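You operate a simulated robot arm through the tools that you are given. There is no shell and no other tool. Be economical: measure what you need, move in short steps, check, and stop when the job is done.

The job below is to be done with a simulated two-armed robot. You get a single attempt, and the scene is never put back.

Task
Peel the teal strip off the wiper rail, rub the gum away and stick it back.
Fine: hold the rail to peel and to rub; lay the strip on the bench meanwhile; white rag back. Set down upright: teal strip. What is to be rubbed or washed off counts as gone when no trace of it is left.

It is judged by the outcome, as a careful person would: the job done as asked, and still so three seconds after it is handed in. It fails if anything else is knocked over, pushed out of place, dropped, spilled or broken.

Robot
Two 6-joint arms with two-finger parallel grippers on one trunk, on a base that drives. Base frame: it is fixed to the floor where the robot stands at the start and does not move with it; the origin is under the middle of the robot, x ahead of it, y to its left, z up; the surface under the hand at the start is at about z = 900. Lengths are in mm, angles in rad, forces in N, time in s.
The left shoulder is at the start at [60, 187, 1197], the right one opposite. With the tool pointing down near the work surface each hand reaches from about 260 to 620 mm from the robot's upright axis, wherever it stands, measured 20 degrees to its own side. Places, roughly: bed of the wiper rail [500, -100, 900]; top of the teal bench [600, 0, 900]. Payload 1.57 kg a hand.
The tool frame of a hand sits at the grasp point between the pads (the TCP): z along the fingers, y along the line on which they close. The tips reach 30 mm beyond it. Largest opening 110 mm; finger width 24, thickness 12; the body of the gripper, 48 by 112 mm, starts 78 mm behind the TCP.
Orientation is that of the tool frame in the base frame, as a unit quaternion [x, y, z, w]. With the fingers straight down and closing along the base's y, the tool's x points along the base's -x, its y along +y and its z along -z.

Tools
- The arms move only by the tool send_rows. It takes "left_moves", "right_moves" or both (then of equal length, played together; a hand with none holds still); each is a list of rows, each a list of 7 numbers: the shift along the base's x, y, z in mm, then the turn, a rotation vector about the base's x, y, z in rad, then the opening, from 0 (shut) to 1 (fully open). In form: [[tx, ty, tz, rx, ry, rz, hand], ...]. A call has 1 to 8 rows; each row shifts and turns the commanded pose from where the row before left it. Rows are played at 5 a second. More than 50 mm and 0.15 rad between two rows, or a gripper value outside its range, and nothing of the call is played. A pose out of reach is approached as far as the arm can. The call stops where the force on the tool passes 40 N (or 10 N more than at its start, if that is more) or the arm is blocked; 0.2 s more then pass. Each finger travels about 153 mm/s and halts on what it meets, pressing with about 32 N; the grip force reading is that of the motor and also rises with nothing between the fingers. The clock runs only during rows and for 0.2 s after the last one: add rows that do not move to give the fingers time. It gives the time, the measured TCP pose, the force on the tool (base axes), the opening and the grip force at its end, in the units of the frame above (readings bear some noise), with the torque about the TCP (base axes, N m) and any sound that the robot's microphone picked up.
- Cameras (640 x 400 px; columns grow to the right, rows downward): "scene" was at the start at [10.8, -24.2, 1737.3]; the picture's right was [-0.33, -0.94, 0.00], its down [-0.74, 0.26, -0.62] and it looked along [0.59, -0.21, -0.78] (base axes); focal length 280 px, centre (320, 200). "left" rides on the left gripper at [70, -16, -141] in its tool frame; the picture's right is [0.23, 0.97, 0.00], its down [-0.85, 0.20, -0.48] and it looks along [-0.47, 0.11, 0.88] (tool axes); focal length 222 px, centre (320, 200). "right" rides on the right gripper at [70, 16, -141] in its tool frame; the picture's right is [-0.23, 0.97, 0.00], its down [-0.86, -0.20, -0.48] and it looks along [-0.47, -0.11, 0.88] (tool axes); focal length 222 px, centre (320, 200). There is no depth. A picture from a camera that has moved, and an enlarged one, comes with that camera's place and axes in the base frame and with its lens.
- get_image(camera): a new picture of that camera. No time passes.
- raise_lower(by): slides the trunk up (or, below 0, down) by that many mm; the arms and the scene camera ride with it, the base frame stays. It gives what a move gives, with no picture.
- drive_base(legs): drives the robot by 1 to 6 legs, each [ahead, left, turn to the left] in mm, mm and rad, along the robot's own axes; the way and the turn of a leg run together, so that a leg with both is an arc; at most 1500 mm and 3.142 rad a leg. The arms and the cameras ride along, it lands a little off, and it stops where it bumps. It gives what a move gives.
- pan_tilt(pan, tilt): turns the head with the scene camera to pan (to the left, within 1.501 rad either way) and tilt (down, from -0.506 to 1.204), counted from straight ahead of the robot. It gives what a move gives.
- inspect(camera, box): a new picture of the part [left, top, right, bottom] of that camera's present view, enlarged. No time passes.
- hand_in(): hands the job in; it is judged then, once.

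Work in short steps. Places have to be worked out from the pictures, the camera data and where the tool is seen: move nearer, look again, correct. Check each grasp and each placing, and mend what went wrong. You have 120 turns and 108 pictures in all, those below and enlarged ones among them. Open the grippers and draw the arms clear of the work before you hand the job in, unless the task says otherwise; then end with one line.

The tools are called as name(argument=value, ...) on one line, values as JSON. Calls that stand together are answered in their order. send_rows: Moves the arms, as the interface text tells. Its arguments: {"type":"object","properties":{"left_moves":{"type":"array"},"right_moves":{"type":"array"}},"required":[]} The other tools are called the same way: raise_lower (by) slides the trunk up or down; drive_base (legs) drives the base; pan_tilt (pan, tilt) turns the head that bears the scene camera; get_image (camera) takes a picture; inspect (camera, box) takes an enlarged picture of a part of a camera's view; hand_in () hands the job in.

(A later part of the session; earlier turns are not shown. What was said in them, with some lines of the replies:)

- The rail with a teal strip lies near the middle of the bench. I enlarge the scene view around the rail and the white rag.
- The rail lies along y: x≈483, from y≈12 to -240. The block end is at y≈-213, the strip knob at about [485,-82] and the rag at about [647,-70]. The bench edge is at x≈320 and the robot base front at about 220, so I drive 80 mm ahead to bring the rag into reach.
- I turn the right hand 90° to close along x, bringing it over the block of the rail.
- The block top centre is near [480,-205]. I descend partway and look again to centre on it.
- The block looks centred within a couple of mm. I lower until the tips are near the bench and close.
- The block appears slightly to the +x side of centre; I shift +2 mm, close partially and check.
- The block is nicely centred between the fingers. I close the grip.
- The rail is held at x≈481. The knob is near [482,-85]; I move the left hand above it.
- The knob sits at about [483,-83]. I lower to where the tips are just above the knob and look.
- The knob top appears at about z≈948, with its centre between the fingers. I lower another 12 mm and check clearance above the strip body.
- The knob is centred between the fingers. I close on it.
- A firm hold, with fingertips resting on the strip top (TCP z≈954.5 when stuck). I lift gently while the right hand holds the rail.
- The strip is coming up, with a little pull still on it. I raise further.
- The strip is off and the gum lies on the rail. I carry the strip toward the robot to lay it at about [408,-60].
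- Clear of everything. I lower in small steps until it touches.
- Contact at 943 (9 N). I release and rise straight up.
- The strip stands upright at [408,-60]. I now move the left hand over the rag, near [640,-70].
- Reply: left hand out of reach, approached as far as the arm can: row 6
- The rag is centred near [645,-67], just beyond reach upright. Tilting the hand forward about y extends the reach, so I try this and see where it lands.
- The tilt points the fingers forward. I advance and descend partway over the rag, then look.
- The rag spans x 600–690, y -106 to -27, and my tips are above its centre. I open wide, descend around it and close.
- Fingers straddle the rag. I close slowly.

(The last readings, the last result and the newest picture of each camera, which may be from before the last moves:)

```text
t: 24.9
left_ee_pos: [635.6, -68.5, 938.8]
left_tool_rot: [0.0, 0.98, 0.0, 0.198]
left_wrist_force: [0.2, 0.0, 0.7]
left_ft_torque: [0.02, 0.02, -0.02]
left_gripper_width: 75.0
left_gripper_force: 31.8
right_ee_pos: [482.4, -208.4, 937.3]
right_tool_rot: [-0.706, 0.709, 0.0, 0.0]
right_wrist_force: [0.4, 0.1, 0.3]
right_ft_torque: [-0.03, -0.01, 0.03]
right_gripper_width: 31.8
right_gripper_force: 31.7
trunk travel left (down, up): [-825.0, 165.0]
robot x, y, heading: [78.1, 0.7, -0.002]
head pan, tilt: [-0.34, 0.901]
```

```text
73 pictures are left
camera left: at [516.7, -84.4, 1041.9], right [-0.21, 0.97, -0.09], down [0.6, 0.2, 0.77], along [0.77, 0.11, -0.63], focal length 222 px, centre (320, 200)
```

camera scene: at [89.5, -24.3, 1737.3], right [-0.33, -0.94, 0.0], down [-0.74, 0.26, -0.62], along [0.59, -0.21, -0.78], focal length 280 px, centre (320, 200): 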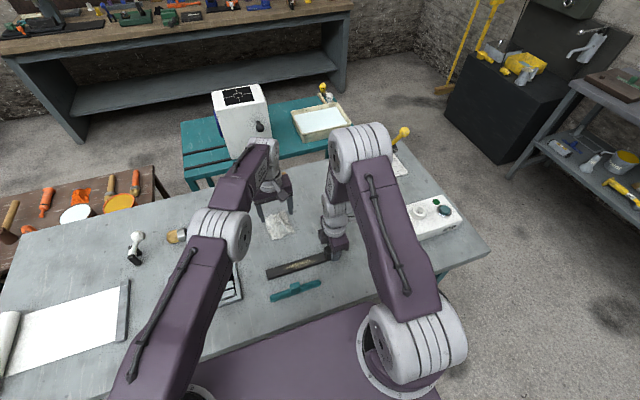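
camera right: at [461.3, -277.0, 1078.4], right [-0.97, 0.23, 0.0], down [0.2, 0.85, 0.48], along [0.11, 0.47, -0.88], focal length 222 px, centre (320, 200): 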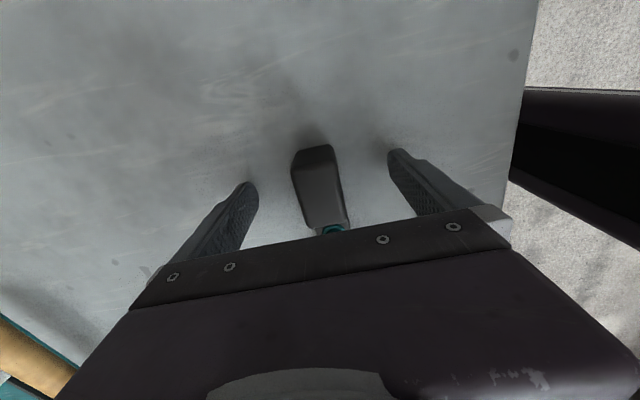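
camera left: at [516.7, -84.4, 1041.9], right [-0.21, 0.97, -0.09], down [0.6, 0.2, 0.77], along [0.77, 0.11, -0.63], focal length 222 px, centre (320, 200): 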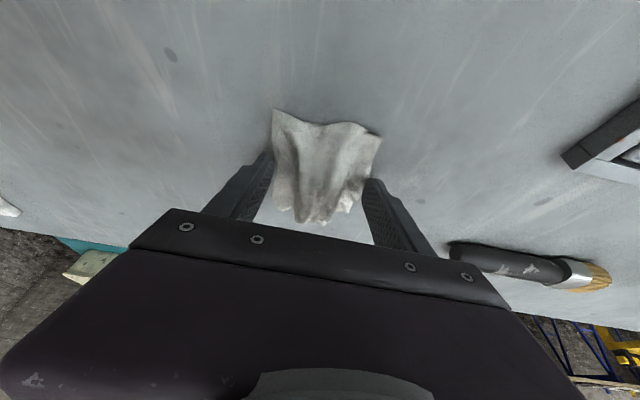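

Rag gripped (75 mm wide). I lift it and check that it comes along.

send_rows(left_moves=[[0, 0, 15, 0, 0, 0, 0], [0, 0, 30, 0, 0, 0, 0], [-10, 0, 30, 0, 0, 0, 0], [0, 0, 0, 0, 0, 0, 0]])

get_image(camera="left")

inspect(camera="scene", box=[220, 170, 360, 300])

```text
t: 25.9
left_ee_pos: [624.3, -68.7, 1014.8]
left_tool_rot: [0.0, 0.98, 0.0, 0.198]
left_wrist_force: [0.1, -0.5, -0.5]
left_ft_torque: [-0.01, 0.01, -0.02]
left_gripper_width: 75.1
left_gripper_force: 31.9
right_ee_pos: [482.0, -207.7, 936.1]
right_tool_rot: [-0.706, 0.709, 0.0, -0.001]
right_wrist_force: [-1.2, -0.5, 1.1]
right_ft_torque: [0.15, 0.02, 0.0]
right_gripper_width: 31.5
right_gripper_force: 31.9
trunk travel left (down, up): [-825.0, 165.0]
robot x, y, heading: [79.7, 0.5, -0.001]
head pan, tilt: [-0.34, 0.901]
```

```text
72 pictures are left
camera left: at [506.1, -84.3, 1117.8], right [-0.21, 0.97, -0.09], down [0.6, 0.2, 0.77], along [0.77, 0.11, -0.63], focal length 222 px, centre (320, 200)
```

left: 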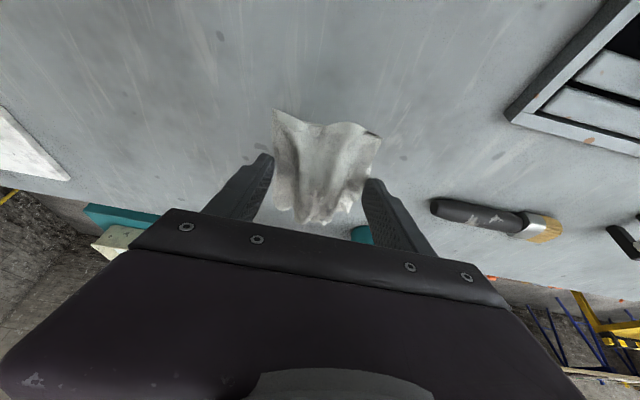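

```text
3.08 times, centred on (290, 235) of scene
camera zoom: at [89.7, -24.3, 1737.3], right [-0.33, -0.94, 0.0], down [-0.74, 0.26, -0.62], along [0.58, -0.21, -0.78], focal length 861 px, centre (412, 92)
```

zoom: 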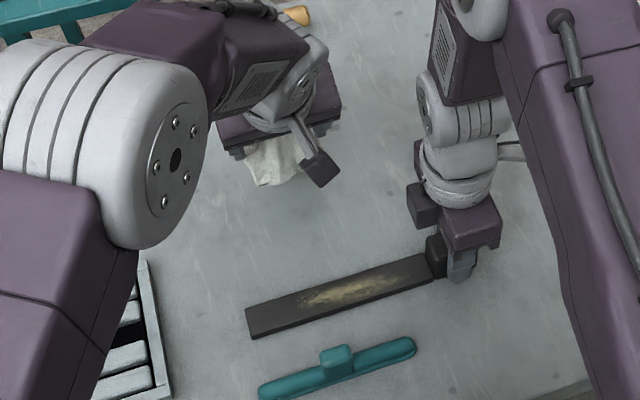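

The rag came along. To keep my gripper body away from the right hand, I turn the left hand -90° about z while moving back toward the rail; the rag stays flat.

send_rows(left_moves=[[-12, 0, 0, 0, 0, -0.145, 0], [-12, 0, 0, 0, 0, -0.145, 0], [-12, 0, 0, 0, 0, -0.145, 0], [-12, 0, 0, 0, 0, -0.145, 0], [-12, 0, 0, 0, 0, -0.145, 0], [-12, 0, 0, 0, 0, -0.145, 0], [-12, 0, 0, 0, 0, -0.145, 0], [-12, 0, 0, 0, 0, -0.145, 0]])

send_rows(left_moves=[[-12, 0, 0, 0, 0, -0.145, 0], [-12, 0, 0, 0, 0, -0.145, 0], [-12, 0, 0, 0, 0, -0.121, 0], [-6, 0, 0, 0, 0, 0, 0], [0, 0, 0, 0, 0, 0, 0]])

get_image(camera="left")

get_image(camera="scene")

```text
t: 27.7
left_ee_pos: [528.3, -68.2, 1013.3]
left_tool_rot: [0.539, 0.819, -0.109, 0.166]
left_wrist_force: [0.2, 0.2, 0.8]
left_ft_torque: [-0.02, 0.02, 0.0]
left_gripper_width: 74.9
left_gripper_force: 31.7
right_ee_pos: [480.6, -208.1, 938.0]
right_tool_rot: [-0.706, 0.708, 0.0, 0.0]
right_wrist_force: [0.1, -0.1, 1.4]
right_ft_torque: [-0.03, 0.01, 0.0]
right_gripper_width: 31.4
right_gripper_force: 32.7
trunk travel left (down, up): [-825.0, 165.0]
robot x, y, heading: [75.4, 0.9, -0.002]
head pan, tilt: [-0.34, 0.901]
```

```text
t: 28.9
left_ee_pos: [486.1, -68.9, 1014.3]
left_tool_rot: [0.694, 0.692, -0.141, 0.14]
left_wrist_force: [-0.5, 0.5, -0.6]
left_ft_torque: [-0.01, 0.02, 0.02]
left_gripper_width: 75.1
left_gripper_force: 32.1
right_ee_pos: [481.7, -207.3, 937.5]
right_tool_rot: [-0.706, 0.708, 0.0, 0.0]
right_wrist_force: [-1.7, -0.2, 1.3]
right_ft_torque: [-0.04, -0.03, -0.02]
right_gripper_width: 31.2
right_gripper_force: 32.1
trunk travel left (down, up): [-825.0, 165.0]
robot x, y, heading: [76.9, 4.6, 0.001]
head pan, tilt: [-0.34, 0.901]
```

```text
70 pictures are left
camera left: at [471.4, 50.9, 1117.0], right [0.97, 0.21, -0.09], down [0.2, -0.6, 0.77], along [0.11, -0.77, -0.63], focal length 222 px, centre (320, 200)
```

left: 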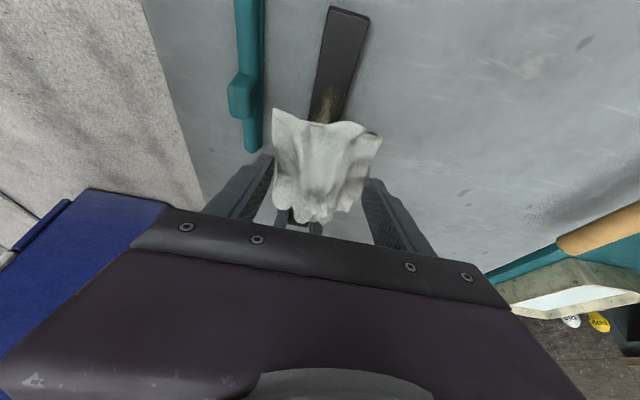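

```text
69 pictures are left
camera scene: at [89.7, -24.3, 1737.3], right [-0.33, -0.94, 0.0], down [-0.74, 0.26, -0.62], along [0.58, -0.21, -0.78], focal length 280 px, centre (320, 200)
```

scene: 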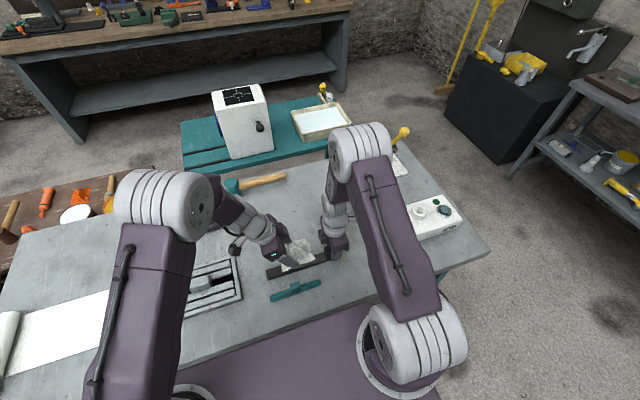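

The rag is over the gum with clear space on all sides. I descend toward the rail (expected contact at TCP z≈950).

send_rows(left_moves=[[0, -5, -25, 0, 0, 0, 0], [0, 0, -20, 0, 0, 0, 0], [0, 0, -10, 0, 0, 0, 0], [0, 0, -4, 0, 0, 0, 0], [0, 0, 0, 0, 0, 0, 0]])

inspect(camera="scene", box=[220, 200, 360, 310])

```text
t: 30.1
left_ee_pos: [487.6, -72.5, 953.5]
left_tool_rot: [0.694, 0.693, -0.14, 0.14]
left_wrist_force: [0.3, -1.2, -1.1]
left_ft_torque: [0.03, 0.02, 0.0]
left_gripper_width: 75.0
left_gripper_force: 32.3
right_ee_pos: [480.7, -207.8, 936.7]
right_tool_rot: [-0.706, 0.708, 0.0, 0.0]
right_wrist_force: [-1.0, -0.2, 0.0]
right_ft_torque: [-0.07, 0.0, 0.02]
right_gripper_width: 31.6
right_gripper_force: 32.4
trunk travel left (down, up): [-825.0, 165.0]
robot x, y, heading: [78.8, 5.3, -0.002]
head pan, tilt: [-0.34, 0.901]
```

```text
3.64 times, centred on (290, 255) of scene
camera zoom: at [89.5, -24.4, 1737.3], right [-0.33, -0.94, 0.0], down [-0.74, 0.26, -0.62], along [0.59, -0.21, -0.78], focal length 1018 px, centre (429, 0)
```

zoom: 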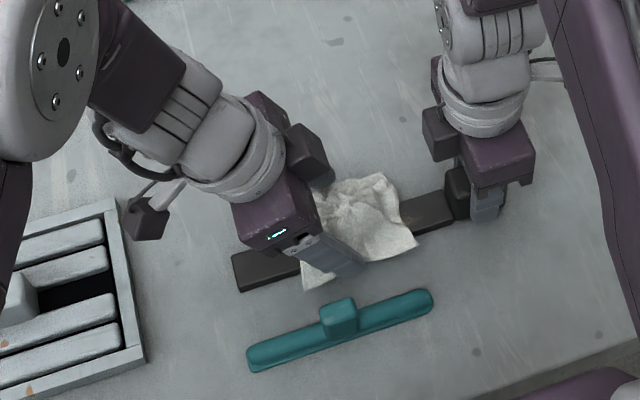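

send_rows(left_moves=[[0, 0, -1.5, 0, 0, 0, 0], [0, 0, -1.5, 0, 0, 0, 0], [0, 0, -1, 0, 0, 0, 0], [0, 0, 0, 0, 0, 0, 0]])

```text
t: 31.1
left_ee_pos: [487.7, -74.4, 951.5]
left_tool_rot: [0.694, 0.692, -0.14, 0.139]
left_wrist_force: [-0.3, 0.1, 0.3]
left_ft_torque: [-0.04, -0.02, 0.02]
left_gripper_width: 75.0
left_gripper_force: 32.4
right_ee_pos: [481.2, -207.5, 936.6]
right_tool_rot: [-0.706, 0.708, 0.001, 0.0]
right_wrist_force: [0.2, -0.4, 0.2]
right_ft_torque: [-0.06, 0.01, 0.05]
right_gripper_width: 31.7
right_gripper_force: 32.4
trunk travel left (down, up): [-825.0, 165.0]
robot x, y, heading: [77.4, -3.6, 0.002]
head pan, tilt: [-0.34, 0.901]
```

send_rows(left_moves=[[0, 0, -1, 0, 0, 0, 0], [0, 0, -1, 0, 0, 0, 0], [0, 0, 0, 0, 0, 0, 0]])

```text
t: 31.9
left_ee_pos: [486.6, -74.0, 950.9]
left_tool_rot: [0.693, 0.693, -0.139, 0.142]
left_wrist_force: [-3.2, 6.2, 32.7]
left_ft_torque: [-0.11, 0.24, -0.19]
left_gripper_width: 74.8
left_gripper_force: 31.9
right_ee_pos: [479.2, -207.1, 937.4]
right_tool_rot: [-0.705, 0.709, -0.001, 0.001]
right_wrist_force: [4.4, -5.1, -15.7]
right_ft_torque: [-0.42, 0.0, -0.38]
right_gripper_width: 31.4
right_gripper_force: 31.7
trunk travel left (down, up): [-825.0, 165.0]
robot x, y, heading: [78.4, -2.1, -0.001]
head pan, tilt: [-0.34, 0.901]
```

Contact at about 951, fairly stiff. I ease off 0.7 mm and rub along the rail in y.

send_rows(left_moves=[[0, 0, 0.7, 0, 0, 0, 0], [0, -8, 0, 0, 0, 0, 0], [0, -10, 0, 0, 0, 0, 0], [0, -10, 0, 0, 0, 0, 0], [0, 10, 0, 0, 0, 0, 0], [0, 10, 0, 0, 0, 0, 0], [0, 10, 0, 0, 0, 0, 0], [0, 10, 0, 0, 0, 0, 0]])

```text
t: 33.7
left_ee_pos: [486.3, -60.9, 950.5]
left_tool_rot: [0.694, 0.692, -0.141, 0.141]
left_wrist_force: [-0.5, -4.3, 9.2]
left_ft_torque: [-0.11, -0.07, -0.04]
left_gripper_width: 74.8
left_gripper_force: 31.9
right_ee_pos: [480.9, -207.5, 938.9]
right_tool_rot: [-0.706, 0.708, 0.0, 0.0]
right_wrist_force: [0.0, 5.0, -0.2]
right_ft_torque: [0.69, 0.08, 0.11]
right_gripper_width: 32.0
right_gripper_force: 31.9
trunk travel left (down, up): [-825.0, 165.0]
robot x, y, heading: [77.7, 0.0, -0.001]
head pan, tilt: [-0.34, 0.901]
```

Pressing 9 N with friction drag, which is good. More strokes back and forth.

send_rows(left_moves=[[0, -12, 0, 0, 0, 0, 0], [0, -15, 0, 0, 0, 0, 0], [0, -15, 0, 0, 0, 0, 0], [0, 15, 0, 0, 0, 0, 0], [0, 15, 0, 0, 0, 0, 0], [0, 15, 0, 0, 0, 0, 0], [0, -15, 0, 0, 0, 0, 0], [0, -15, 0, 0, 0, 0, 0]])

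send_rows(left_moves=[[0, -12, 0, 0, 0, 0, 0], [4, 15, 0, 0, 0, 0, 0], [0, 15, 0, 0, 0, 0, 0], [0, 12, 0, 0, 0, 0, 0], [-8, -15, 0, 0, 0, 0, 0], [0, -15, 0, 0, 0, 0, 0], [0, -12, 0, 0, 0, 0, 0], [4, 15, 0, 0, 0, 0, 0]])

send_rows(left_moves=[[0, 10, 0, 0, 0, 0, 0], [0, 10, 10, 0, 0, 0, 0], [0, 40, 20, 0, 0, 0, 0], [0, 40, 20, 0, 0, 0, 0], [0, 40, 0, 0, 0, 0, 0], [0, 0, 0, 0, 0, 0, 0]])

inspect(camera="scene", box=[220, 200, 360, 310])

get_image(camera="left")

```text
t: 35.5
left_ee_pos: [487.1, -87.9, 950.1]
left_tool_rot: [0.693, 0.693, -0.141, 0.141]
left_wrist_force: [-0.6, 3.7, 7.4]
left_ft_torque: [0.13, -0.06, 0.06]
left_gripper_width: 75.1
left_gripper_force: 32.3
right_ee_pos: [479.8, -207.6, 937.3]
right_tool_rot: [-0.706, 0.709, 0.0, 0.0]
right_wrist_force: [-0.6, -3.5, -0.6]
right_ft_torque: [0.24, 0.06, -0.03]
right_gripper_width: 31.8
right_gripper_force: 32.0
trunk travel left (down, up): [-825.0, 165.0]
robot x, y, heading: [78.5, -1.6, 0.001]
head pan, tilt: [-0.34, 0.901]
```

```text
t: 37.3
left_ee_pos: [486.9, -85.5, 949.3]
left_tool_rot: [0.694, 0.692, -0.141, 0.14]
left_wrist_force: [-0.3, -3.4, 7.1]
left_ft_torque: [-0.08, -0.02, -0.03]
left_gripper_width: 74.7
left_gripper_force: 31.8
right_ee_pos: [481.9, -207.7, 937.7]
right_tool_rot: [-0.706, 0.709, 0.0, 0.001]
right_wrist_force: [-0.5, 5.2, 0.2]
right_ft_torque: [0.72, 0.03, 0.04]
right_gripper_width: 31.6
right_gripper_force: 32.2
trunk travel left (down, up): [-825.0, 165.0]
robot x, y, heading: [75.7, -2.3, 0.001]
head pan, tilt: [-0.34, 0.901]
```

```text
t: 38.7
left_ee_pos: [486.0, 56.6, 1000.0]
left_tool_rot: [0.693, 0.693, -0.14, 0.141]
left_wrist_force: [-0.2, -0.5, -0.9]
left_ft_torque: [0.03, 0.01, 0.03]
left_gripper_width: 74.6
left_gripper_force: 32.0
right_ee_pos: [481.4, -207.7, 937.4]
right_tool_rot: [-0.706, 0.708, -0.001, 0.0]
right_wrist_force: [1.1, 1.5, 3.3]
right_ft_torque: [-0.12, 0.0, 0.01]
right_gripper_width: 31.6
right_gripper_force: 32.1
trunk travel left (down, up): [-825.0, 165.0]
robot x, y, heading: [75.4, 0.8, 0.002]
head pan, tilt: [-0.34, 0.901]
```

```text
3.64 times, centred on (290, 255) of scene
camera zoom: at [89.1, -24.1, 1737.3], right [-0.33, -0.94, 0.0], down [-0.74, 0.26, -0.62], along [0.59, -0.21, -0.78], focal length 1018 px, centre (429, 0)
```

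zoom: 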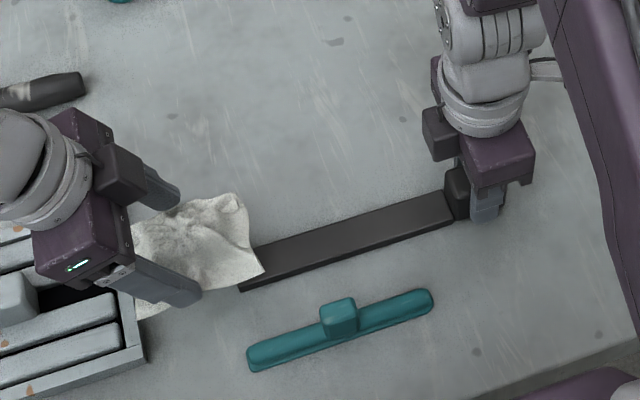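

```text
66 pictures are left
camera left: at [471.2, 175.2, 1102.8], right [0.97, 0.21, -0.09], down [0.2, -0.6, 0.77], along [0.11, -0.77, -0.63], focal length 222 px, centre (320, 200)
```

left: 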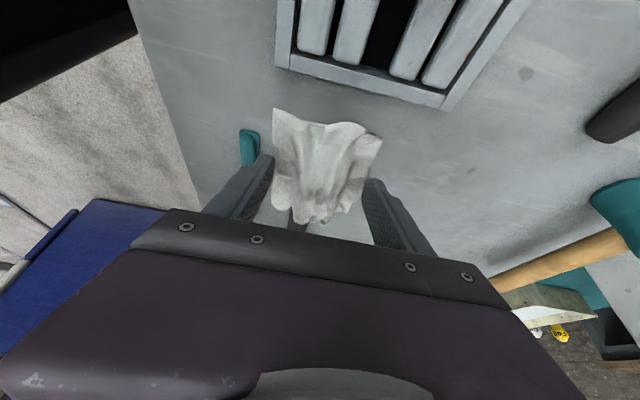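

The rail looks clean. I enlarge it to be sure.

inspect(camera="scene", box=[268, 242, 348, 284])

```text
8.00 times, centred on (308, 263) of scene
camera zoom: at [89.1, -24.1, 1737.3], right [-0.33, -0.94, 0.0], down [-0.74, 0.26, -0.62], along [0.59, -0.21, -0.78], focal length 2239 px, centre (416, -304)
```

zoom: 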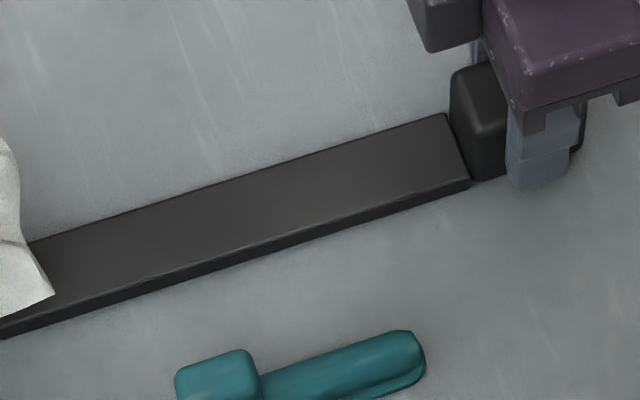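

The gum is gone. I carry the rag back, reversing the turn, toward its original place (TCP [636,-68,939]).

send_rows(left_moves=[[5, -5, 20, 0, 0, 0, 0], [13, -12, 0, 0, 0, 0.145, 0], [13, -12, 0, 0, 0, 0.145, 0], [13, -12, 0, 0, 0, 0.145, 0], [13, -12, 0, 0, 0, 0.145, 0], [13, -12, 0, 0, 0, 0.145, 0], [13, -12, 0, 0, 0, 0.145, 0], [13, -12, 0, 0, 0, 0.145, 0]])

send_rows(left_moves=[[13, -12, 0, 0, 0, 0.145, 0], [13, -12, 0, 0, 0, 0.145, 0], [14, -12, 0, 0, 0, 0.145, 0], [14, 0, -20, 0, 0, 0.121, 0], [0, 0, -25, 0, 0, 0, 0], [0, 0, 0, 0, 0, 0, 0]])

```text
t: 40.5
left_ee_pos: [582.7, -33.8, 1020.1]
left_tool_rot: [0.27, 0.942, -0.054, 0.192]
left_wrist_force: [-0.1, 0.3, -0.5]
left_ft_torque: [-0.02, 0.01, 0.01]
left_gripper_width: 74.8
left_gripper_force: 31.5
right_ee_pos: [482.5, -207.9, 936.9]
right_tool_rot: [-0.705, 0.709, 0.0, 0.0]
right_wrist_force: [-1.1, -0.1, 3.4]
right_ft_torque: [-0.24, 0.04, 0.01]
right_gripper_width: 31.9
right_gripper_force: 32.2
trunk travel left (down, up): [-825.0, 165.0]
robot x, y, heading: [84.1, -0.0, 0.004]
head pan, tilt: [-0.34, 0.901]
```

```text
t: 41.9
left_ee_pos: [636.5, -71.6, 974.4]
left_tool_rot: [0.0, 0.98, 0.0, 0.2]
left_wrist_force: [-0.2, -0.3, 0.1]
left_ft_torque: [0.01, -0.01, -0.02]
left_gripper_width: 74.8
left_gripper_force: 32.0
right_ee_pos: [481.1, -207.9, 937.8]
right_tool_rot: [-0.706, 0.708, 0.0, 0.0]
right_wrist_force: [-0.5, -0.1, 3.2]
right_ft_torque: [-0.21, 0.07, 0.03]
right_gripper_width: 31.6
right_gripper_force: 32.1
trunk travel left (down, up): [-825.0, 165.0]
robot x, y, heading: [77.8, -1.1, -0.001]
head pan, tilt: [-0.34, 0.901]
```

Nearly there; I shift +2.5 mm in y and lower to just above the former height.

send_rows(left_moves=[[-1, 2.5, -20, 0, 0, 0, 0], [0, 0, -12, 0, 0, 0, 0], [0, 0, -2, 0, 0, 0, 0], [0, 0, 0, 0, 0, 0, 0]])

```text
t: 42.9
left_ee_pos: [635.5, -67.1, 940.0]
left_tool_rot: [0.001, 0.98, -0.001, 0.198]
left_wrist_force: [0.3, 0.4, 0.3]
left_ft_torque: [0.02, 0.02, -0.03]
left_gripper_width: 74.7
left_gripper_force: 32.2
right_ee_pos: [481.3, -207.0, 936.5]
right_tool_rot: [-0.706, 0.708, -0.001, 0.0]
right_wrist_force: [-1.2, 0.4, 2.9]
right_ft_torque: [-0.12, 0.05, 0.02]
right_gripper_width: 31.8
right_gripper_force: 31.2
trunk travel left (down, up): [-825.0, 165.0]
robot x, y, heading: [78.5, 0.2, 0.003]
head pan, tilt: [-0.34, 0.901]
```

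I lower the last millimetre, open and rise.

send_rows(left_moves=[[0, 0, -1, 0, 0, 0, 0], [0, 0, 0, 0, 0, 0, 0], [0, 0, 0, 0, 0, 0, 0.8], [0, 0, 0, 0, 0, 0, 0.95], [0, 0, 20, 0, 0, 0, 0.95], [0, 0, 30, 0, 0, 0, 0.95], [-20, 0, 30, 0, 0, 0, 0.95], [0, 0, 0, 0, 0, 0, 0.9]])

get_image(camera="left")

```text
t: 44.7
left_ee_pos: [614.9, -68.8, 1020.5]
left_tool_rot: [0.0, 0.98, 0.001, 0.199]
left_wrist_force: [0.8, -0.4, -1.0]
left_ft_torque: [-0.01, 0.02, 0.0]
left_gripper_width: 99.0
left_gripper_force: 0.1
right_ee_pos: [481.4, -207.7, 937.8]
right_tool_rot: [-0.706, 0.708, 0.0, 0.0]
right_wrist_force: [-1.5, -0.2, 2.9]
right_ft_torque: [-0.15, 0.04, 0.01]
right_gripper_width: 31.6
right_gripper_force: 32.2
trunk travel left (down, up): [-825.0, 165.0]
robot x, y, heading: [78.2, 2.8, 0.001]
head pan, tilt: [-0.34, 0.901]
```

```text
64 pictures are left
camera left: at [497.4, -84.1, 1123.4], right [-0.21, 0.97, -0.09], down [0.6, 0.2, 0.77], along [0.77, 0.11, -0.63], focal length 222 px, centre (320, 200)
```

left: 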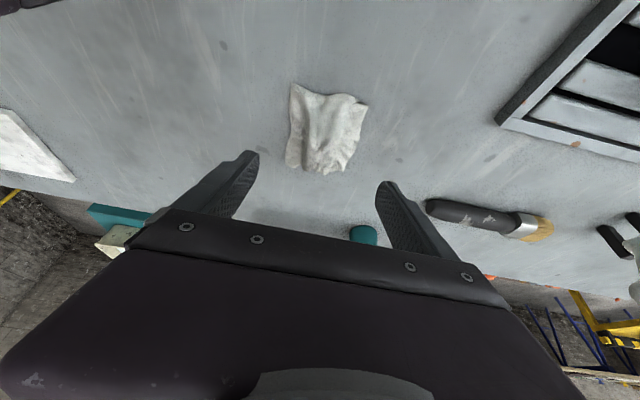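

The rag is back in place. I straighten the hand and move above the strip at [408,-60].

send_rows(left_moves=[[-30, 0, 10, 0, 0.14, 0, 0.7], [-30, 2, 5, 0, 0.14, 0, 0.6], [-30, 2, 0, 0, 0.12, 0, 0.6], [-30, 2, 0, 0, 0, 0, 0.6], [-30, 2, 0, 0, 0, 0, 0.6], [-30, 0, -5, 0, 0, 0, 0.6], [-27, 0, -10, 0, 0, 0, 0.6], [0, 0, 0, 0, 0, 0, 0.6]])

get_image(camera="left")

inspect(camera="scene", box=[220, 180, 380, 310])

```text
t: 46.5
left_ee_pos: [408.0, -59.3, 1019.7]
left_tool_rot: [0.0, 1.0, 0.001, 0.0]
left_wrist_force: [0.0, -0.4, 0.4]
left_ft_torque: [0.03, 0.01, 0.0]
left_gripper_width: 65.9
left_gripper_force: 0.1
right_ee_pos: [481.5, -206.7, 937.3]
right_tool_rot: [-0.706, 0.709, 0.0, 0.0]
right_wrist_force: [0.3, -0.4, 1.8]
right_ft_torque: [-0.1, -0.01, -0.01]
right_gripper_width: 31.4
right_gripper_force: 31.9
trunk travel left (down, up): [-825.0, 165.0]
robot x, y, heading: [79.3, -1.1, -0.0]
head pan, tilt: [-0.34, 0.901]
```

```text
63 pictures are left
camera left: at [339.7, -76.0, 1161.9], right [-0.23, 0.97, 0.0], down [0.85, 0.2, 0.48], along [0.47, 0.11, -0.88], focal length 222 px, centre (320, 200)
```

left: 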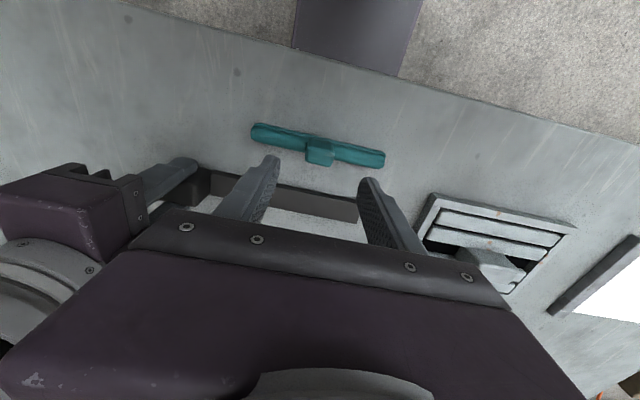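

```text
3.08 times, centred on (300, 245) of scene
camera zoom: at [89.2, -24.3, 1737.3], right [-0.33, -0.94, 0.0], down [-0.74, 0.26, -0.62], along [0.59, -0.21, -0.78], focal length 861 px, centre (382, 62)
```

zoom: 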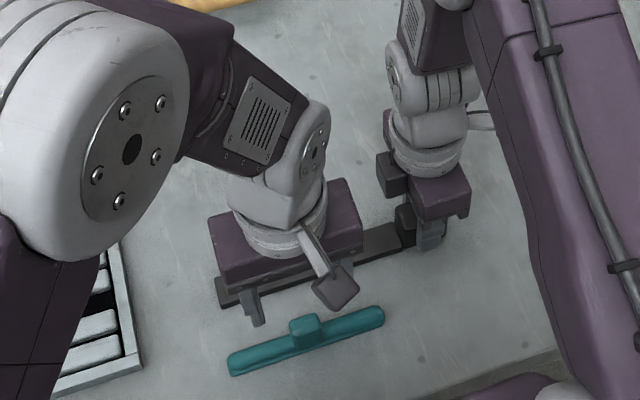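

Strip is where I left it. I descend to the same grasp height (943) and close.

send_rows(left_moves=[[0, -0.5, -30, 0, 0, 0, 0.6], [0, 0, -30, 0, 0, 0, 0.55], [0, 0, -14, 0, 0, 0, 0.5], [0, 0, -1.5, 0, 0, 0, 0.4], [0, 0, 0, 0, 0, 0, 0.3], [0, 0, 0, 0, 0, 0, 0.1], [0, 0, 0, 0, 0, 0, 0], [0, 0, 0, 0, 0, 0, 0]])

inspect(camera="left", box=[200, 80, 440, 230])

```text
t: 48.3
left_ee_pos: [409.7, -60.8, 943.7]
left_tool_rot: [0.0, 1.0, 0.0, 0.001]
left_wrist_force: [-0.6, 0.1, -0.4]
left_ft_torque: [0.0, -0.03, 0.0]
left_gripper_width: 28.7
left_gripper_force: 32.4
right_ee_pos: [481.5, -207.9, 937.7]
right_tool_rot: [-0.706, 0.708, 0.001, 0.0]
right_wrist_force: [-0.5, -0.3, 1.4]
right_ft_torque: [-0.01, 0.04, 0.03]
right_gripper_width: 31.3
right_gripper_force: 32.0
trunk travel left (down, up): [-825.0, 165.0]
robot x, y, heading: [82.6, -0.1, -0.0]
head pan, tilt: [-0.34, 0.901]
```

```text
2.67 times, centred on (320, 155) of left
camera zoom: at [340.1, -76.8, 1086.4], right [-0.23, 0.97, 0.0], down [0.85, 0.2, 0.48], along [0.47, 0.11, -0.88], focal length 592 px, centre (320, 320)
```

zoom: 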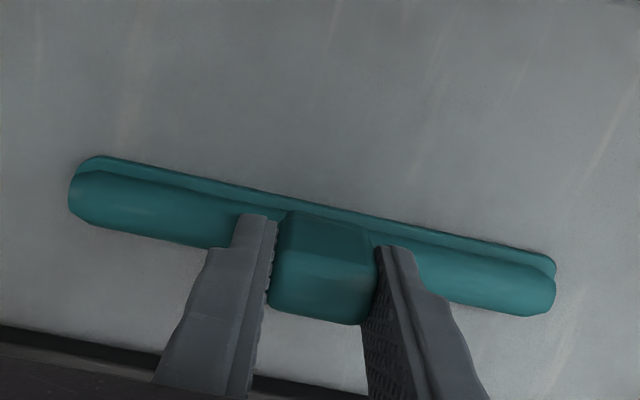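

Same grasp as before. I lift, carry it over the rail to [482.8,-80.7], and check before lowering.

send_rows(left_moves=[[0, 0, 15, 0, 0, 0, 0], [0, 0, 35, 0, 0, 0, 0], [25, -7, 0, 0, 0, 0, 0], [25, -7, 0, 0, 0, 0, 0], [23.5, -6, 0, 0, 0, 0, 0], [0, 0, -20, 0, 0, 0, 0], [0, 0, 0, 0, 0, 0, 0]])

inspect(camera="left", box=[180, 60, 460, 235])

inspect(camera="scene", box=[240, 200, 360, 290])

```text
t: 49.9
left_ee_pos: [482.3, -80.7, 974.9]
left_tool_rot: [0.0, 1.0, 0.001, 0.0]
left_wrist_force: [-0.4, -0.6, -0.2]
left_ft_torque: [0.01, -0.01, -0.01]
left_gripper_width: 28.8
left_gripper_force: 32.0
right_ee_pos: [481.1, -207.7, 937.4]
right_tool_rot: [-0.706, 0.708, 0.0, 0.0]
right_wrist_force: [-1.2, 0.4, 2.4]
right_ft_torque: [0.0, 0.03, 0.04]
right_gripper_width: 31.8
right_gripper_force: 32.1
trunk travel left (down, up): [-825.0, 165.0]
robot x, y, heading: [78.6, 1.7, 0.001]
head pan, tilt: [-0.34, 0.901]
```

```text
2.29 times, centred on (320, 148) of left
camera zoom: at [413.7, -96.3, 1116.0], right [-0.23, 0.97, 0.0], down [0.85, 0.2, 0.48], along [0.47, 0.11, -0.88], focal length 508 px, centre (320, 320)
```

zoom: 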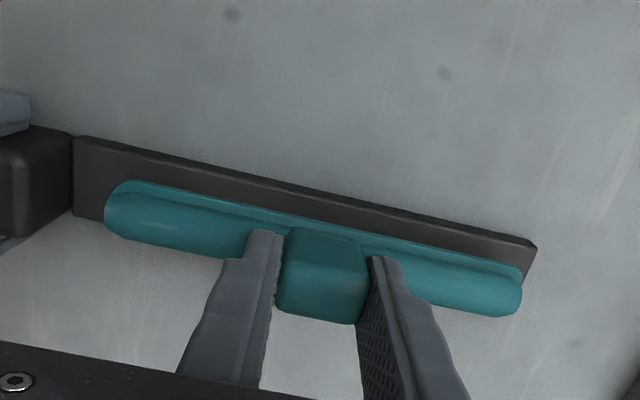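

```text
4.44 times, centred on (300, 245) of scene
camera zoom: at [89.3, -24.3, 1737.3], right [-0.33, -0.94, 0.0], down [-0.74, 0.26, -0.62], along [0.59, -0.21, -0.78], focal length 1244 px, centre (409, 0)
```

zoom: 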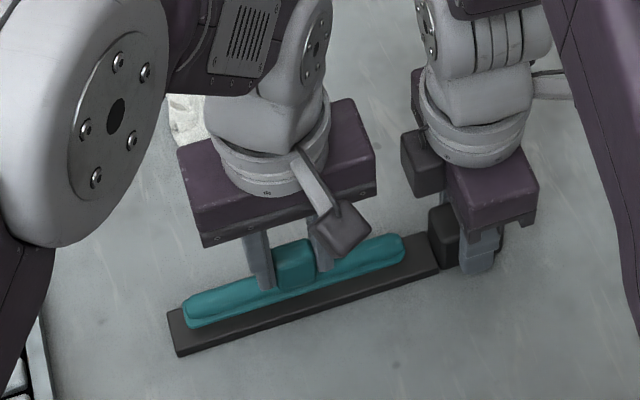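

Aligned. I lower close to the rail and compare with the original view.

send_rows(left_moves=[[0, 0, -10, 0, 0, 0, 0], [0, 0, -7, 0, 0, 0, 0], [0, 0, 0, 0, 0, 0, 0]])

inspect(camera="left", box=[200, 80, 440, 230])

```text
t: 50.7
left_ee_pos: [482.0, -80.3, 958.2]
left_tool_rot: [0.0, 1.0, -0.001, 0.0]
left_wrist_force: [0.6, -0.3, -0.7]
left_ft_torque: [0.01, -0.01, -0.03]
left_gripper_width: 28.8
left_gripper_force: 32.5
right_ee_pos: [481.1, -208.1, 938.3]
right_tool_rot: [-0.706, 0.708, 0.001, 0.001]
right_wrist_force: [0.4, 0.1, 3.4]
right_ft_torque: [0.0, 0.05, 0.0]
right_gripper_width: 31.7
right_gripper_force: 32.3
trunk travel left (down, up): [-825.0, 165.0]
robot x, y, heading: [78.5, 2.0, 0.003]
head pan, tilt: [-0.34, 0.901]
```

```text
2.67 times, centred on (320, 155) of left
camera zoom: at [413.4, -96.4, 1099.0], right [-0.23, 0.97, 0.0], down [0.85, 0.2, 0.48], along [0.47, 0.11, -0.88], focal length 592 px, centre (320, 320)
```

zoom: 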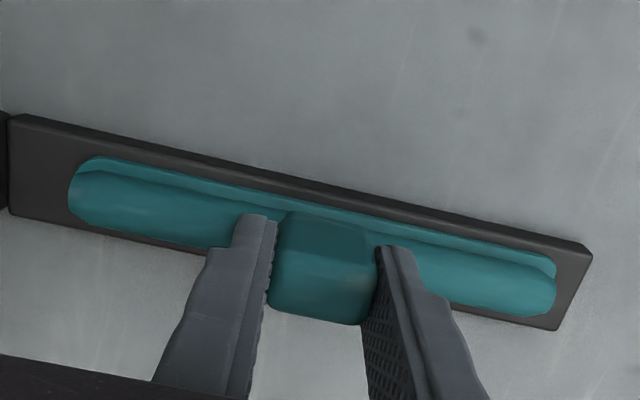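

Matches the original view. I lower until it presses on.

send_rows(left_moves=[[0, 0, -1.5, 0, 0, 0, 0], [0, 0, -1.5, 0, 0, 0, 0], [0, 0, 0, 0, 0, 0, 0]])

```text
t: 51.6
left_ee_pos: [482.6, -80.3, 956.3]
left_tool_rot: [0.001, 1.0, -0.001, 0.002]
left_wrist_force: [-4.5, 1.4, 12.3]
left_ft_torque: [0.22, 0.22, 0.06]
left_gripper_width: 29.0
left_gripper_force: 32.0
right_ee_pos: [480.6, -206.7, 937.5]
right_tool_rot: [-0.706, 0.709, -0.001, 0.0]
right_wrist_force: [0.7, -1.4, 0.6]
right_ft_torque: [0.7, 0.1, -0.02]
right_gripper_width: 31.7
right_gripper_force: 32.3
trunk travel left (down, up): [-825.0, 165.0]
robot x, y, heading: [79.0, 1.3, 0.001]
head pan, tilt: [-0.34, 0.901]
stopped in row 3 (left hand): the force on the tool passed its limit at 41 N (the readings are from after the stop); the commanded pose is now the measured one
```

It pressed on firmly (peak 41 N, now 12 N). I check the seating before releasing.

inspect(camera="left", box=[200, 80, 440, 230])

inspect(camera="scene", box=[250, 220, 350, 290])

```text
2.67 times, centred on (320, 155) of left
camera zoom: at [412.9, -96.6, 1097.9], right [-0.23, 0.97, 0.0], down [0.85, 0.2, 0.48], along [0.47, 0.11, -0.88], focal length 592 px, centre (320, 320)
```

zoom: 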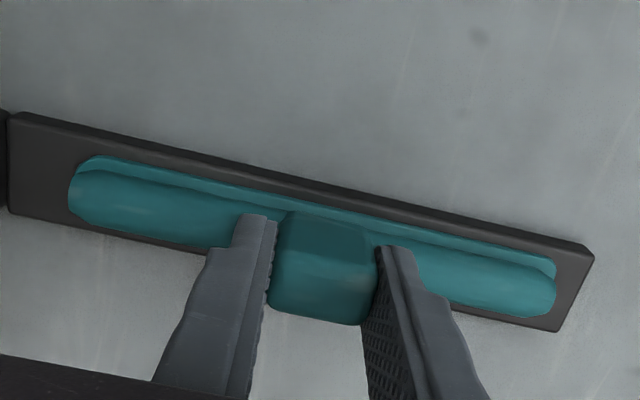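

```text
5.71 times, centred on (300, 255) of scene
camera zoom: at [87.5, -24.1, 1737.3], right [-0.33, -0.94, 0.0], down [-0.74, 0.26, -0.62], along [0.59, -0.21, -0.78], focal length 1599 px, centre (434, -114)
```

zoom: 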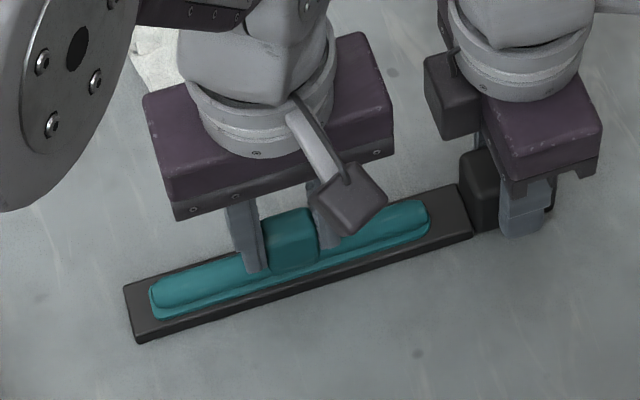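

Seated as originally. I release the strip and raise the left hand.

send_rows(left_moves=[[0, 0, 0, 0, 0, 0, 0], [0, 0, 0, 0, 0, 0, 0.35], [0, 0, 0, 0, 0, 0, 0.5], [0, 0, 20, 0, 0, 0, 0.5], [0, 0, 40, 0, 0, 0, 0.5], [0, 15, 40, 0, 0, 0, 0.5]])

get_image(camera="left")

inspect(camera="scene", box=[250, 220, 350, 290])

```text
t: 53.0
left_ee_pos: [482.9, -65.0, 1057.8]
left_tool_rot: [0.0, 1.0, 0.0, 0.001]
left_wrist_force: [0.0, 1.3, 0.5]
left_ft_torque: [-0.01, -0.03, -0.01]
left_gripper_width: 55.2
left_gripper_force: 0.0
right_ee_pos: [481.5, -206.2, 937.1]
right_tool_rot: [-0.705, 0.71, -0.001, 0.001]
right_wrist_force: [-2.1, 0.9, 12.3]
right_ft_torque: [-0.08, 0.12, -0.02]
right_gripper_width: 31.7
right_gripper_force: 32.1
trunk travel left (down, up): [-825.0, 165.0]
robot x, y, heading: [76.8, -0.7, 0.003]
head pan, tilt: [-0.34, 0.901]
```

```text
55 pictures are left
camera left: at [413.0, -81.0, 1198.2], right [-0.23, 0.97, 0.0], down [0.85, 0.2, 0.48], along [0.47, 0.11, -0.88], focal length 222 px, centre (320, 200)
```

left: 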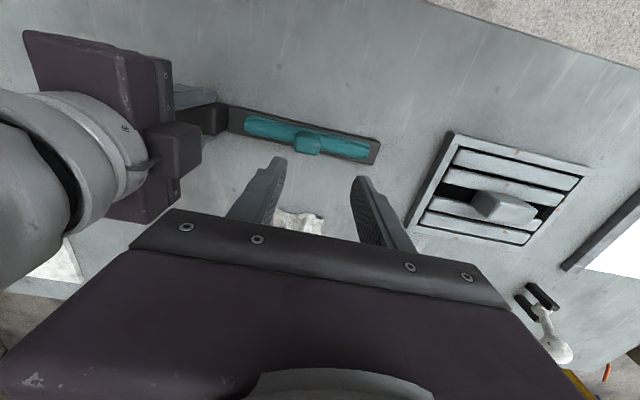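

```text
5.71 times, centred on (300, 255) of scene
camera zoom: at [87.7, -23.6, 1737.3], right [-0.33, -0.94, 0.0], down [-0.74, 0.26, -0.62], along [0.59, -0.21, -0.78], focal length 1599 px, centre (434, -114)
```

zoom: 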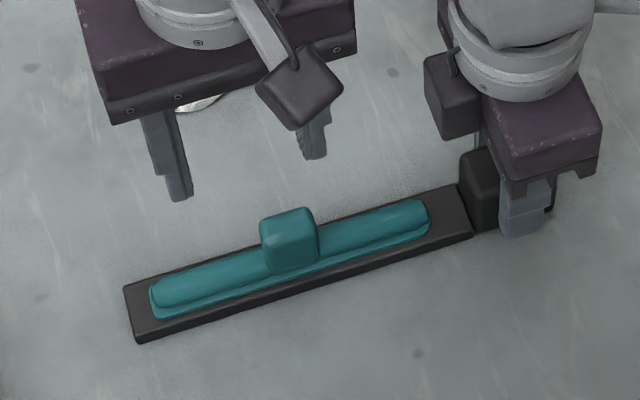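

Strip is back on the rail. I move the left hand clear, then gently release the right.

send_rows(left_moves=[[0, 40, 30, 0, 0, 0, 0.7], [0, 40, 30, 0, 0, 0, 0.9], [-20, 40, 20, 0, 0, 0, 1], [-20, 40, 10, 0, 0, 0, 1]])

send_rows(right_moves=[[0, 0, 0.5, 0, 0, 0, 0.3], [0, 0, 0, 0, 0, 0, 0.4], [0, 0, 0, 0, 0, 0, 0.6], [0, 0, 0, 0, 0, 0, 0.7]])

inspect(camera="scene", box=[250, 200, 370, 290])

inspect(camera="right", box=[220, 110, 420, 250])

```text
t: 54.0
left_ee_pos: [442.9, 94.8, 1146.7]
left_tool_rot: [0.0, 1.0, -0.001, 0.002]
left_wrist_force: [0.5, 0.7, -0.3]
left_ft_torque: [0.0, 0.01, 0.04]
left_gripper_width: 109.9
left_gripper_force: 0.1
right_ee_pos: [480.1, -207.2, 937.1]
right_tool_rot: [-0.705, 0.709, -0.001, 0.001]
right_wrist_force: [-2.1, 1.7, 10.7]
right_ft_torque: [-0.01, 0.06, -0.09]
right_gripper_width: 31.3
right_gripper_force: 32.3
trunk travel left (down, up): [-825.0, 165.0]
robot x, y, heading: [79.9, -0.8, -0.002]
head pan, tilt: [-0.34, 0.901]
```

```text
t: 55.0
left_ee_pos: [443.9, 93.5, 1146.8]
left_tool_rot: [0.001, 1.0, -0.001, 0.001]
left_wrist_force: [-0.3, -0.4, 0.6]
left_ft_torque: [0.03, 0.02, 0.03]
left_gripper_width: 110.0
left_gripper_force: 0.1
right_ee_pos: [480.8, -207.6, 937.8]
right_tool_rot: [-0.706, 0.708, -0.001, 0.0]
right_wrist_force: [-0.3, -0.6, 0.1]
right_ft_torque: [-0.03, -0.01, 0.02]
right_gripper_width: 76.8
right_gripper_force: 0.0
trunk travel left (down, up): [-825.0, 165.0]
robot x, y, heading: [80.3, -1.2, 0.0]
head pan, tilt: [-0.34, 0.901]
```

```text
4.44 times, centred on (310, 245) of scene
camera zoom: at [89.7, -24.3, 1737.3], right [-0.33, -0.94, 0.0], down [-0.74, 0.26, -0.62], along [0.58, -0.21, -0.78], focal length 1244 px, centre (364, 0)
```

zoom: 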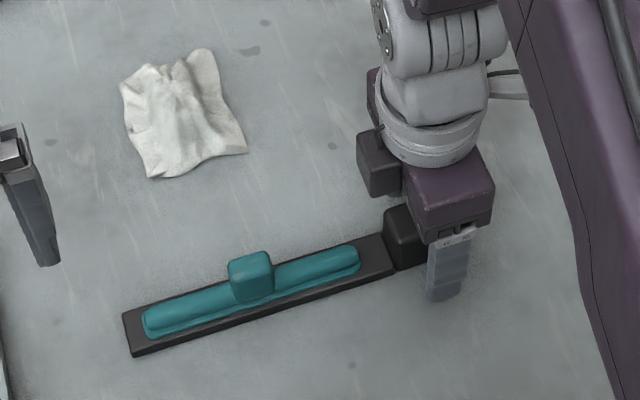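

```text
2.86 times, centred on (320, 180) of right
camera zoom: at [463.4, -277.1, 1078.8], right [-0.97, 0.23, 0.0], down [0.2, 0.85, 0.48], along [0.11, 0.47, -0.88], focal length 635 px, centre (320, 257)
```

zoom: 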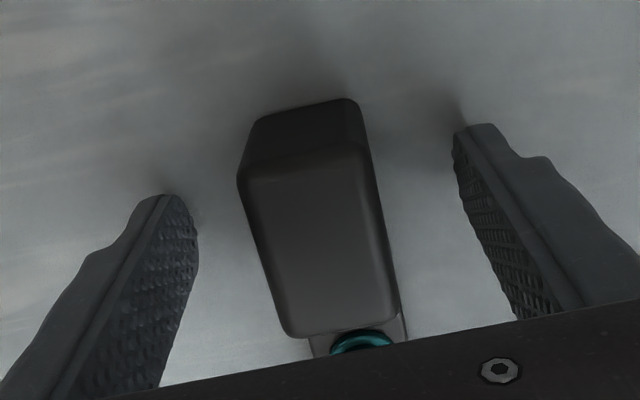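

All is in its original position. I open the right hand and rise clear.

send_rows(right_moves=[[0, 0, 0, 0, 0, 0, 0.9], [0, 0, 30, 0, 0, 0, 1], [0, 0, 45, 0, 0, 0, 1], [0, 0, 45, 0, 0, 0, 1], [-20, -30, 40, 0, 0, 0, 1], [-30, -30, 20, 0, 0, 0, 1], [0, 0, 0, 0, 0, 0, 1]])

get_image(camera="scene")

inspect(camera="scene", box=[250, 200, 370, 290])

get_image(camera="right")

```text
refused: row 5 steps farther than a row can; nothing moved
```

```text
51 pictures are left
camera scene: at [89.7, -24.3, 1737.3], right [-0.33, -0.94, 0.0], down [-0.74, 0.26, -0.62], along [0.58, -0.21, -0.78], focal length 280 px, centre (320, 200)
```

scene: 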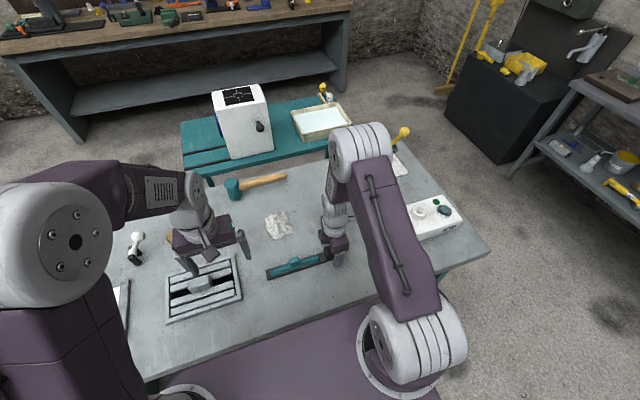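

```text
4.44 times, centred on (310, 245) of scene
camera zoom: at [89.7, -24.3, 1737.3], right [-0.33, -0.94, 0.0], down [-0.74, 0.26, -0.62], along [0.58, -0.21, -0.78], focal length 1244 px, centre (364, 0)
```

zoom: 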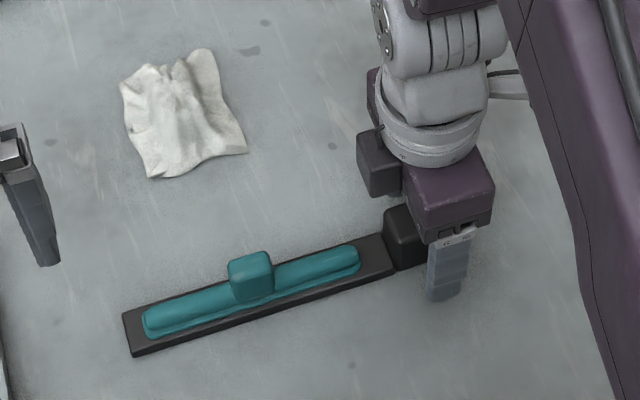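

```text
49 pictures are left
camera right: at [463.4, -277.1, 1078.8], right [-0.97, 0.23, 0.0], down [0.2, 0.85, 0.48], along [0.11, 0.47, -0.88], focal length 222 px, centre (320, 200)
```

right: 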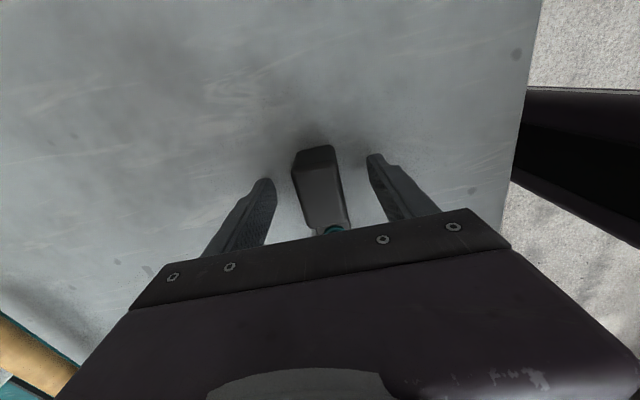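

That call was refused for too large a step; I repeat it with smaller ones.

send_rows(right_moves=[[0, 0, 0, 0, 0, 0, 0.9], [0, 0, 30, 0, 0, 0, 1], [0, 0, 45, 0, 0, 0, 1], [0, 0, 45, 0, 0, 0, 1], [-15, -20, 35, 0, 0, 0, 1], [-25, -30, 20, 0, 0, 0, 1], [0, 0, 0, 0, 0, 0, 1]])

inspect(camera="scene", box=[250, 200, 370, 290])

```text
t: 56.6
left_ee_pos: [444.8, 95.4, 1145.5]
left_tool_rot: [0.0, 1.0, -0.001, 0.001]
left_wrist_force: [0.6, -0.4, 0.0]
left_ft_torque: [0.0, -0.02, -0.01]
left_gripper_width: 109.7
left_gripper_force: 0.0
right_ee_pos: [441.8, -257.9, 1113.6]
right_tool_rot: [-0.705, 0.709, 0.0, -0.001]
right_wrist_force: [0.5, -0.6, -0.6]
right_ft_torque: [0.0, -0.02, -0.02]
right_gripper_width: 110.1
right_gripper_force: 0.0
trunk travel left (down, up): [-825.0, 165.0]
robot x, y, heading: [79.4, 0.4, -0.001]
head pan, tilt: [-0.34, 0.901]
```

```text
4.44 times, centred on (310, 245) of scene
camera zoom: at [90.6, -23.5, 1737.3], right [-0.33, -0.94, 0.0], down [-0.74, 0.26, -0.62], along [0.58, -0.21, -0.78], focal length 1244 px, centre (364, 0)
```

zoom: 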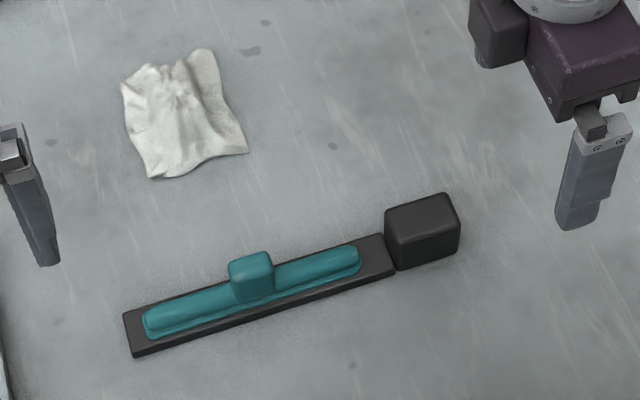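

The strip is back on the clean rail, the rag is in its place, and both hands are open and clear. I hand in.

hand_in()

```text
The job is handed in.
```

The teal strip is peeled off, the gum is rubbed off with no trace visible on the rail, and the strip is pressed back on where it was. I didn't tug it to test the bond. The white rag is back in its place.
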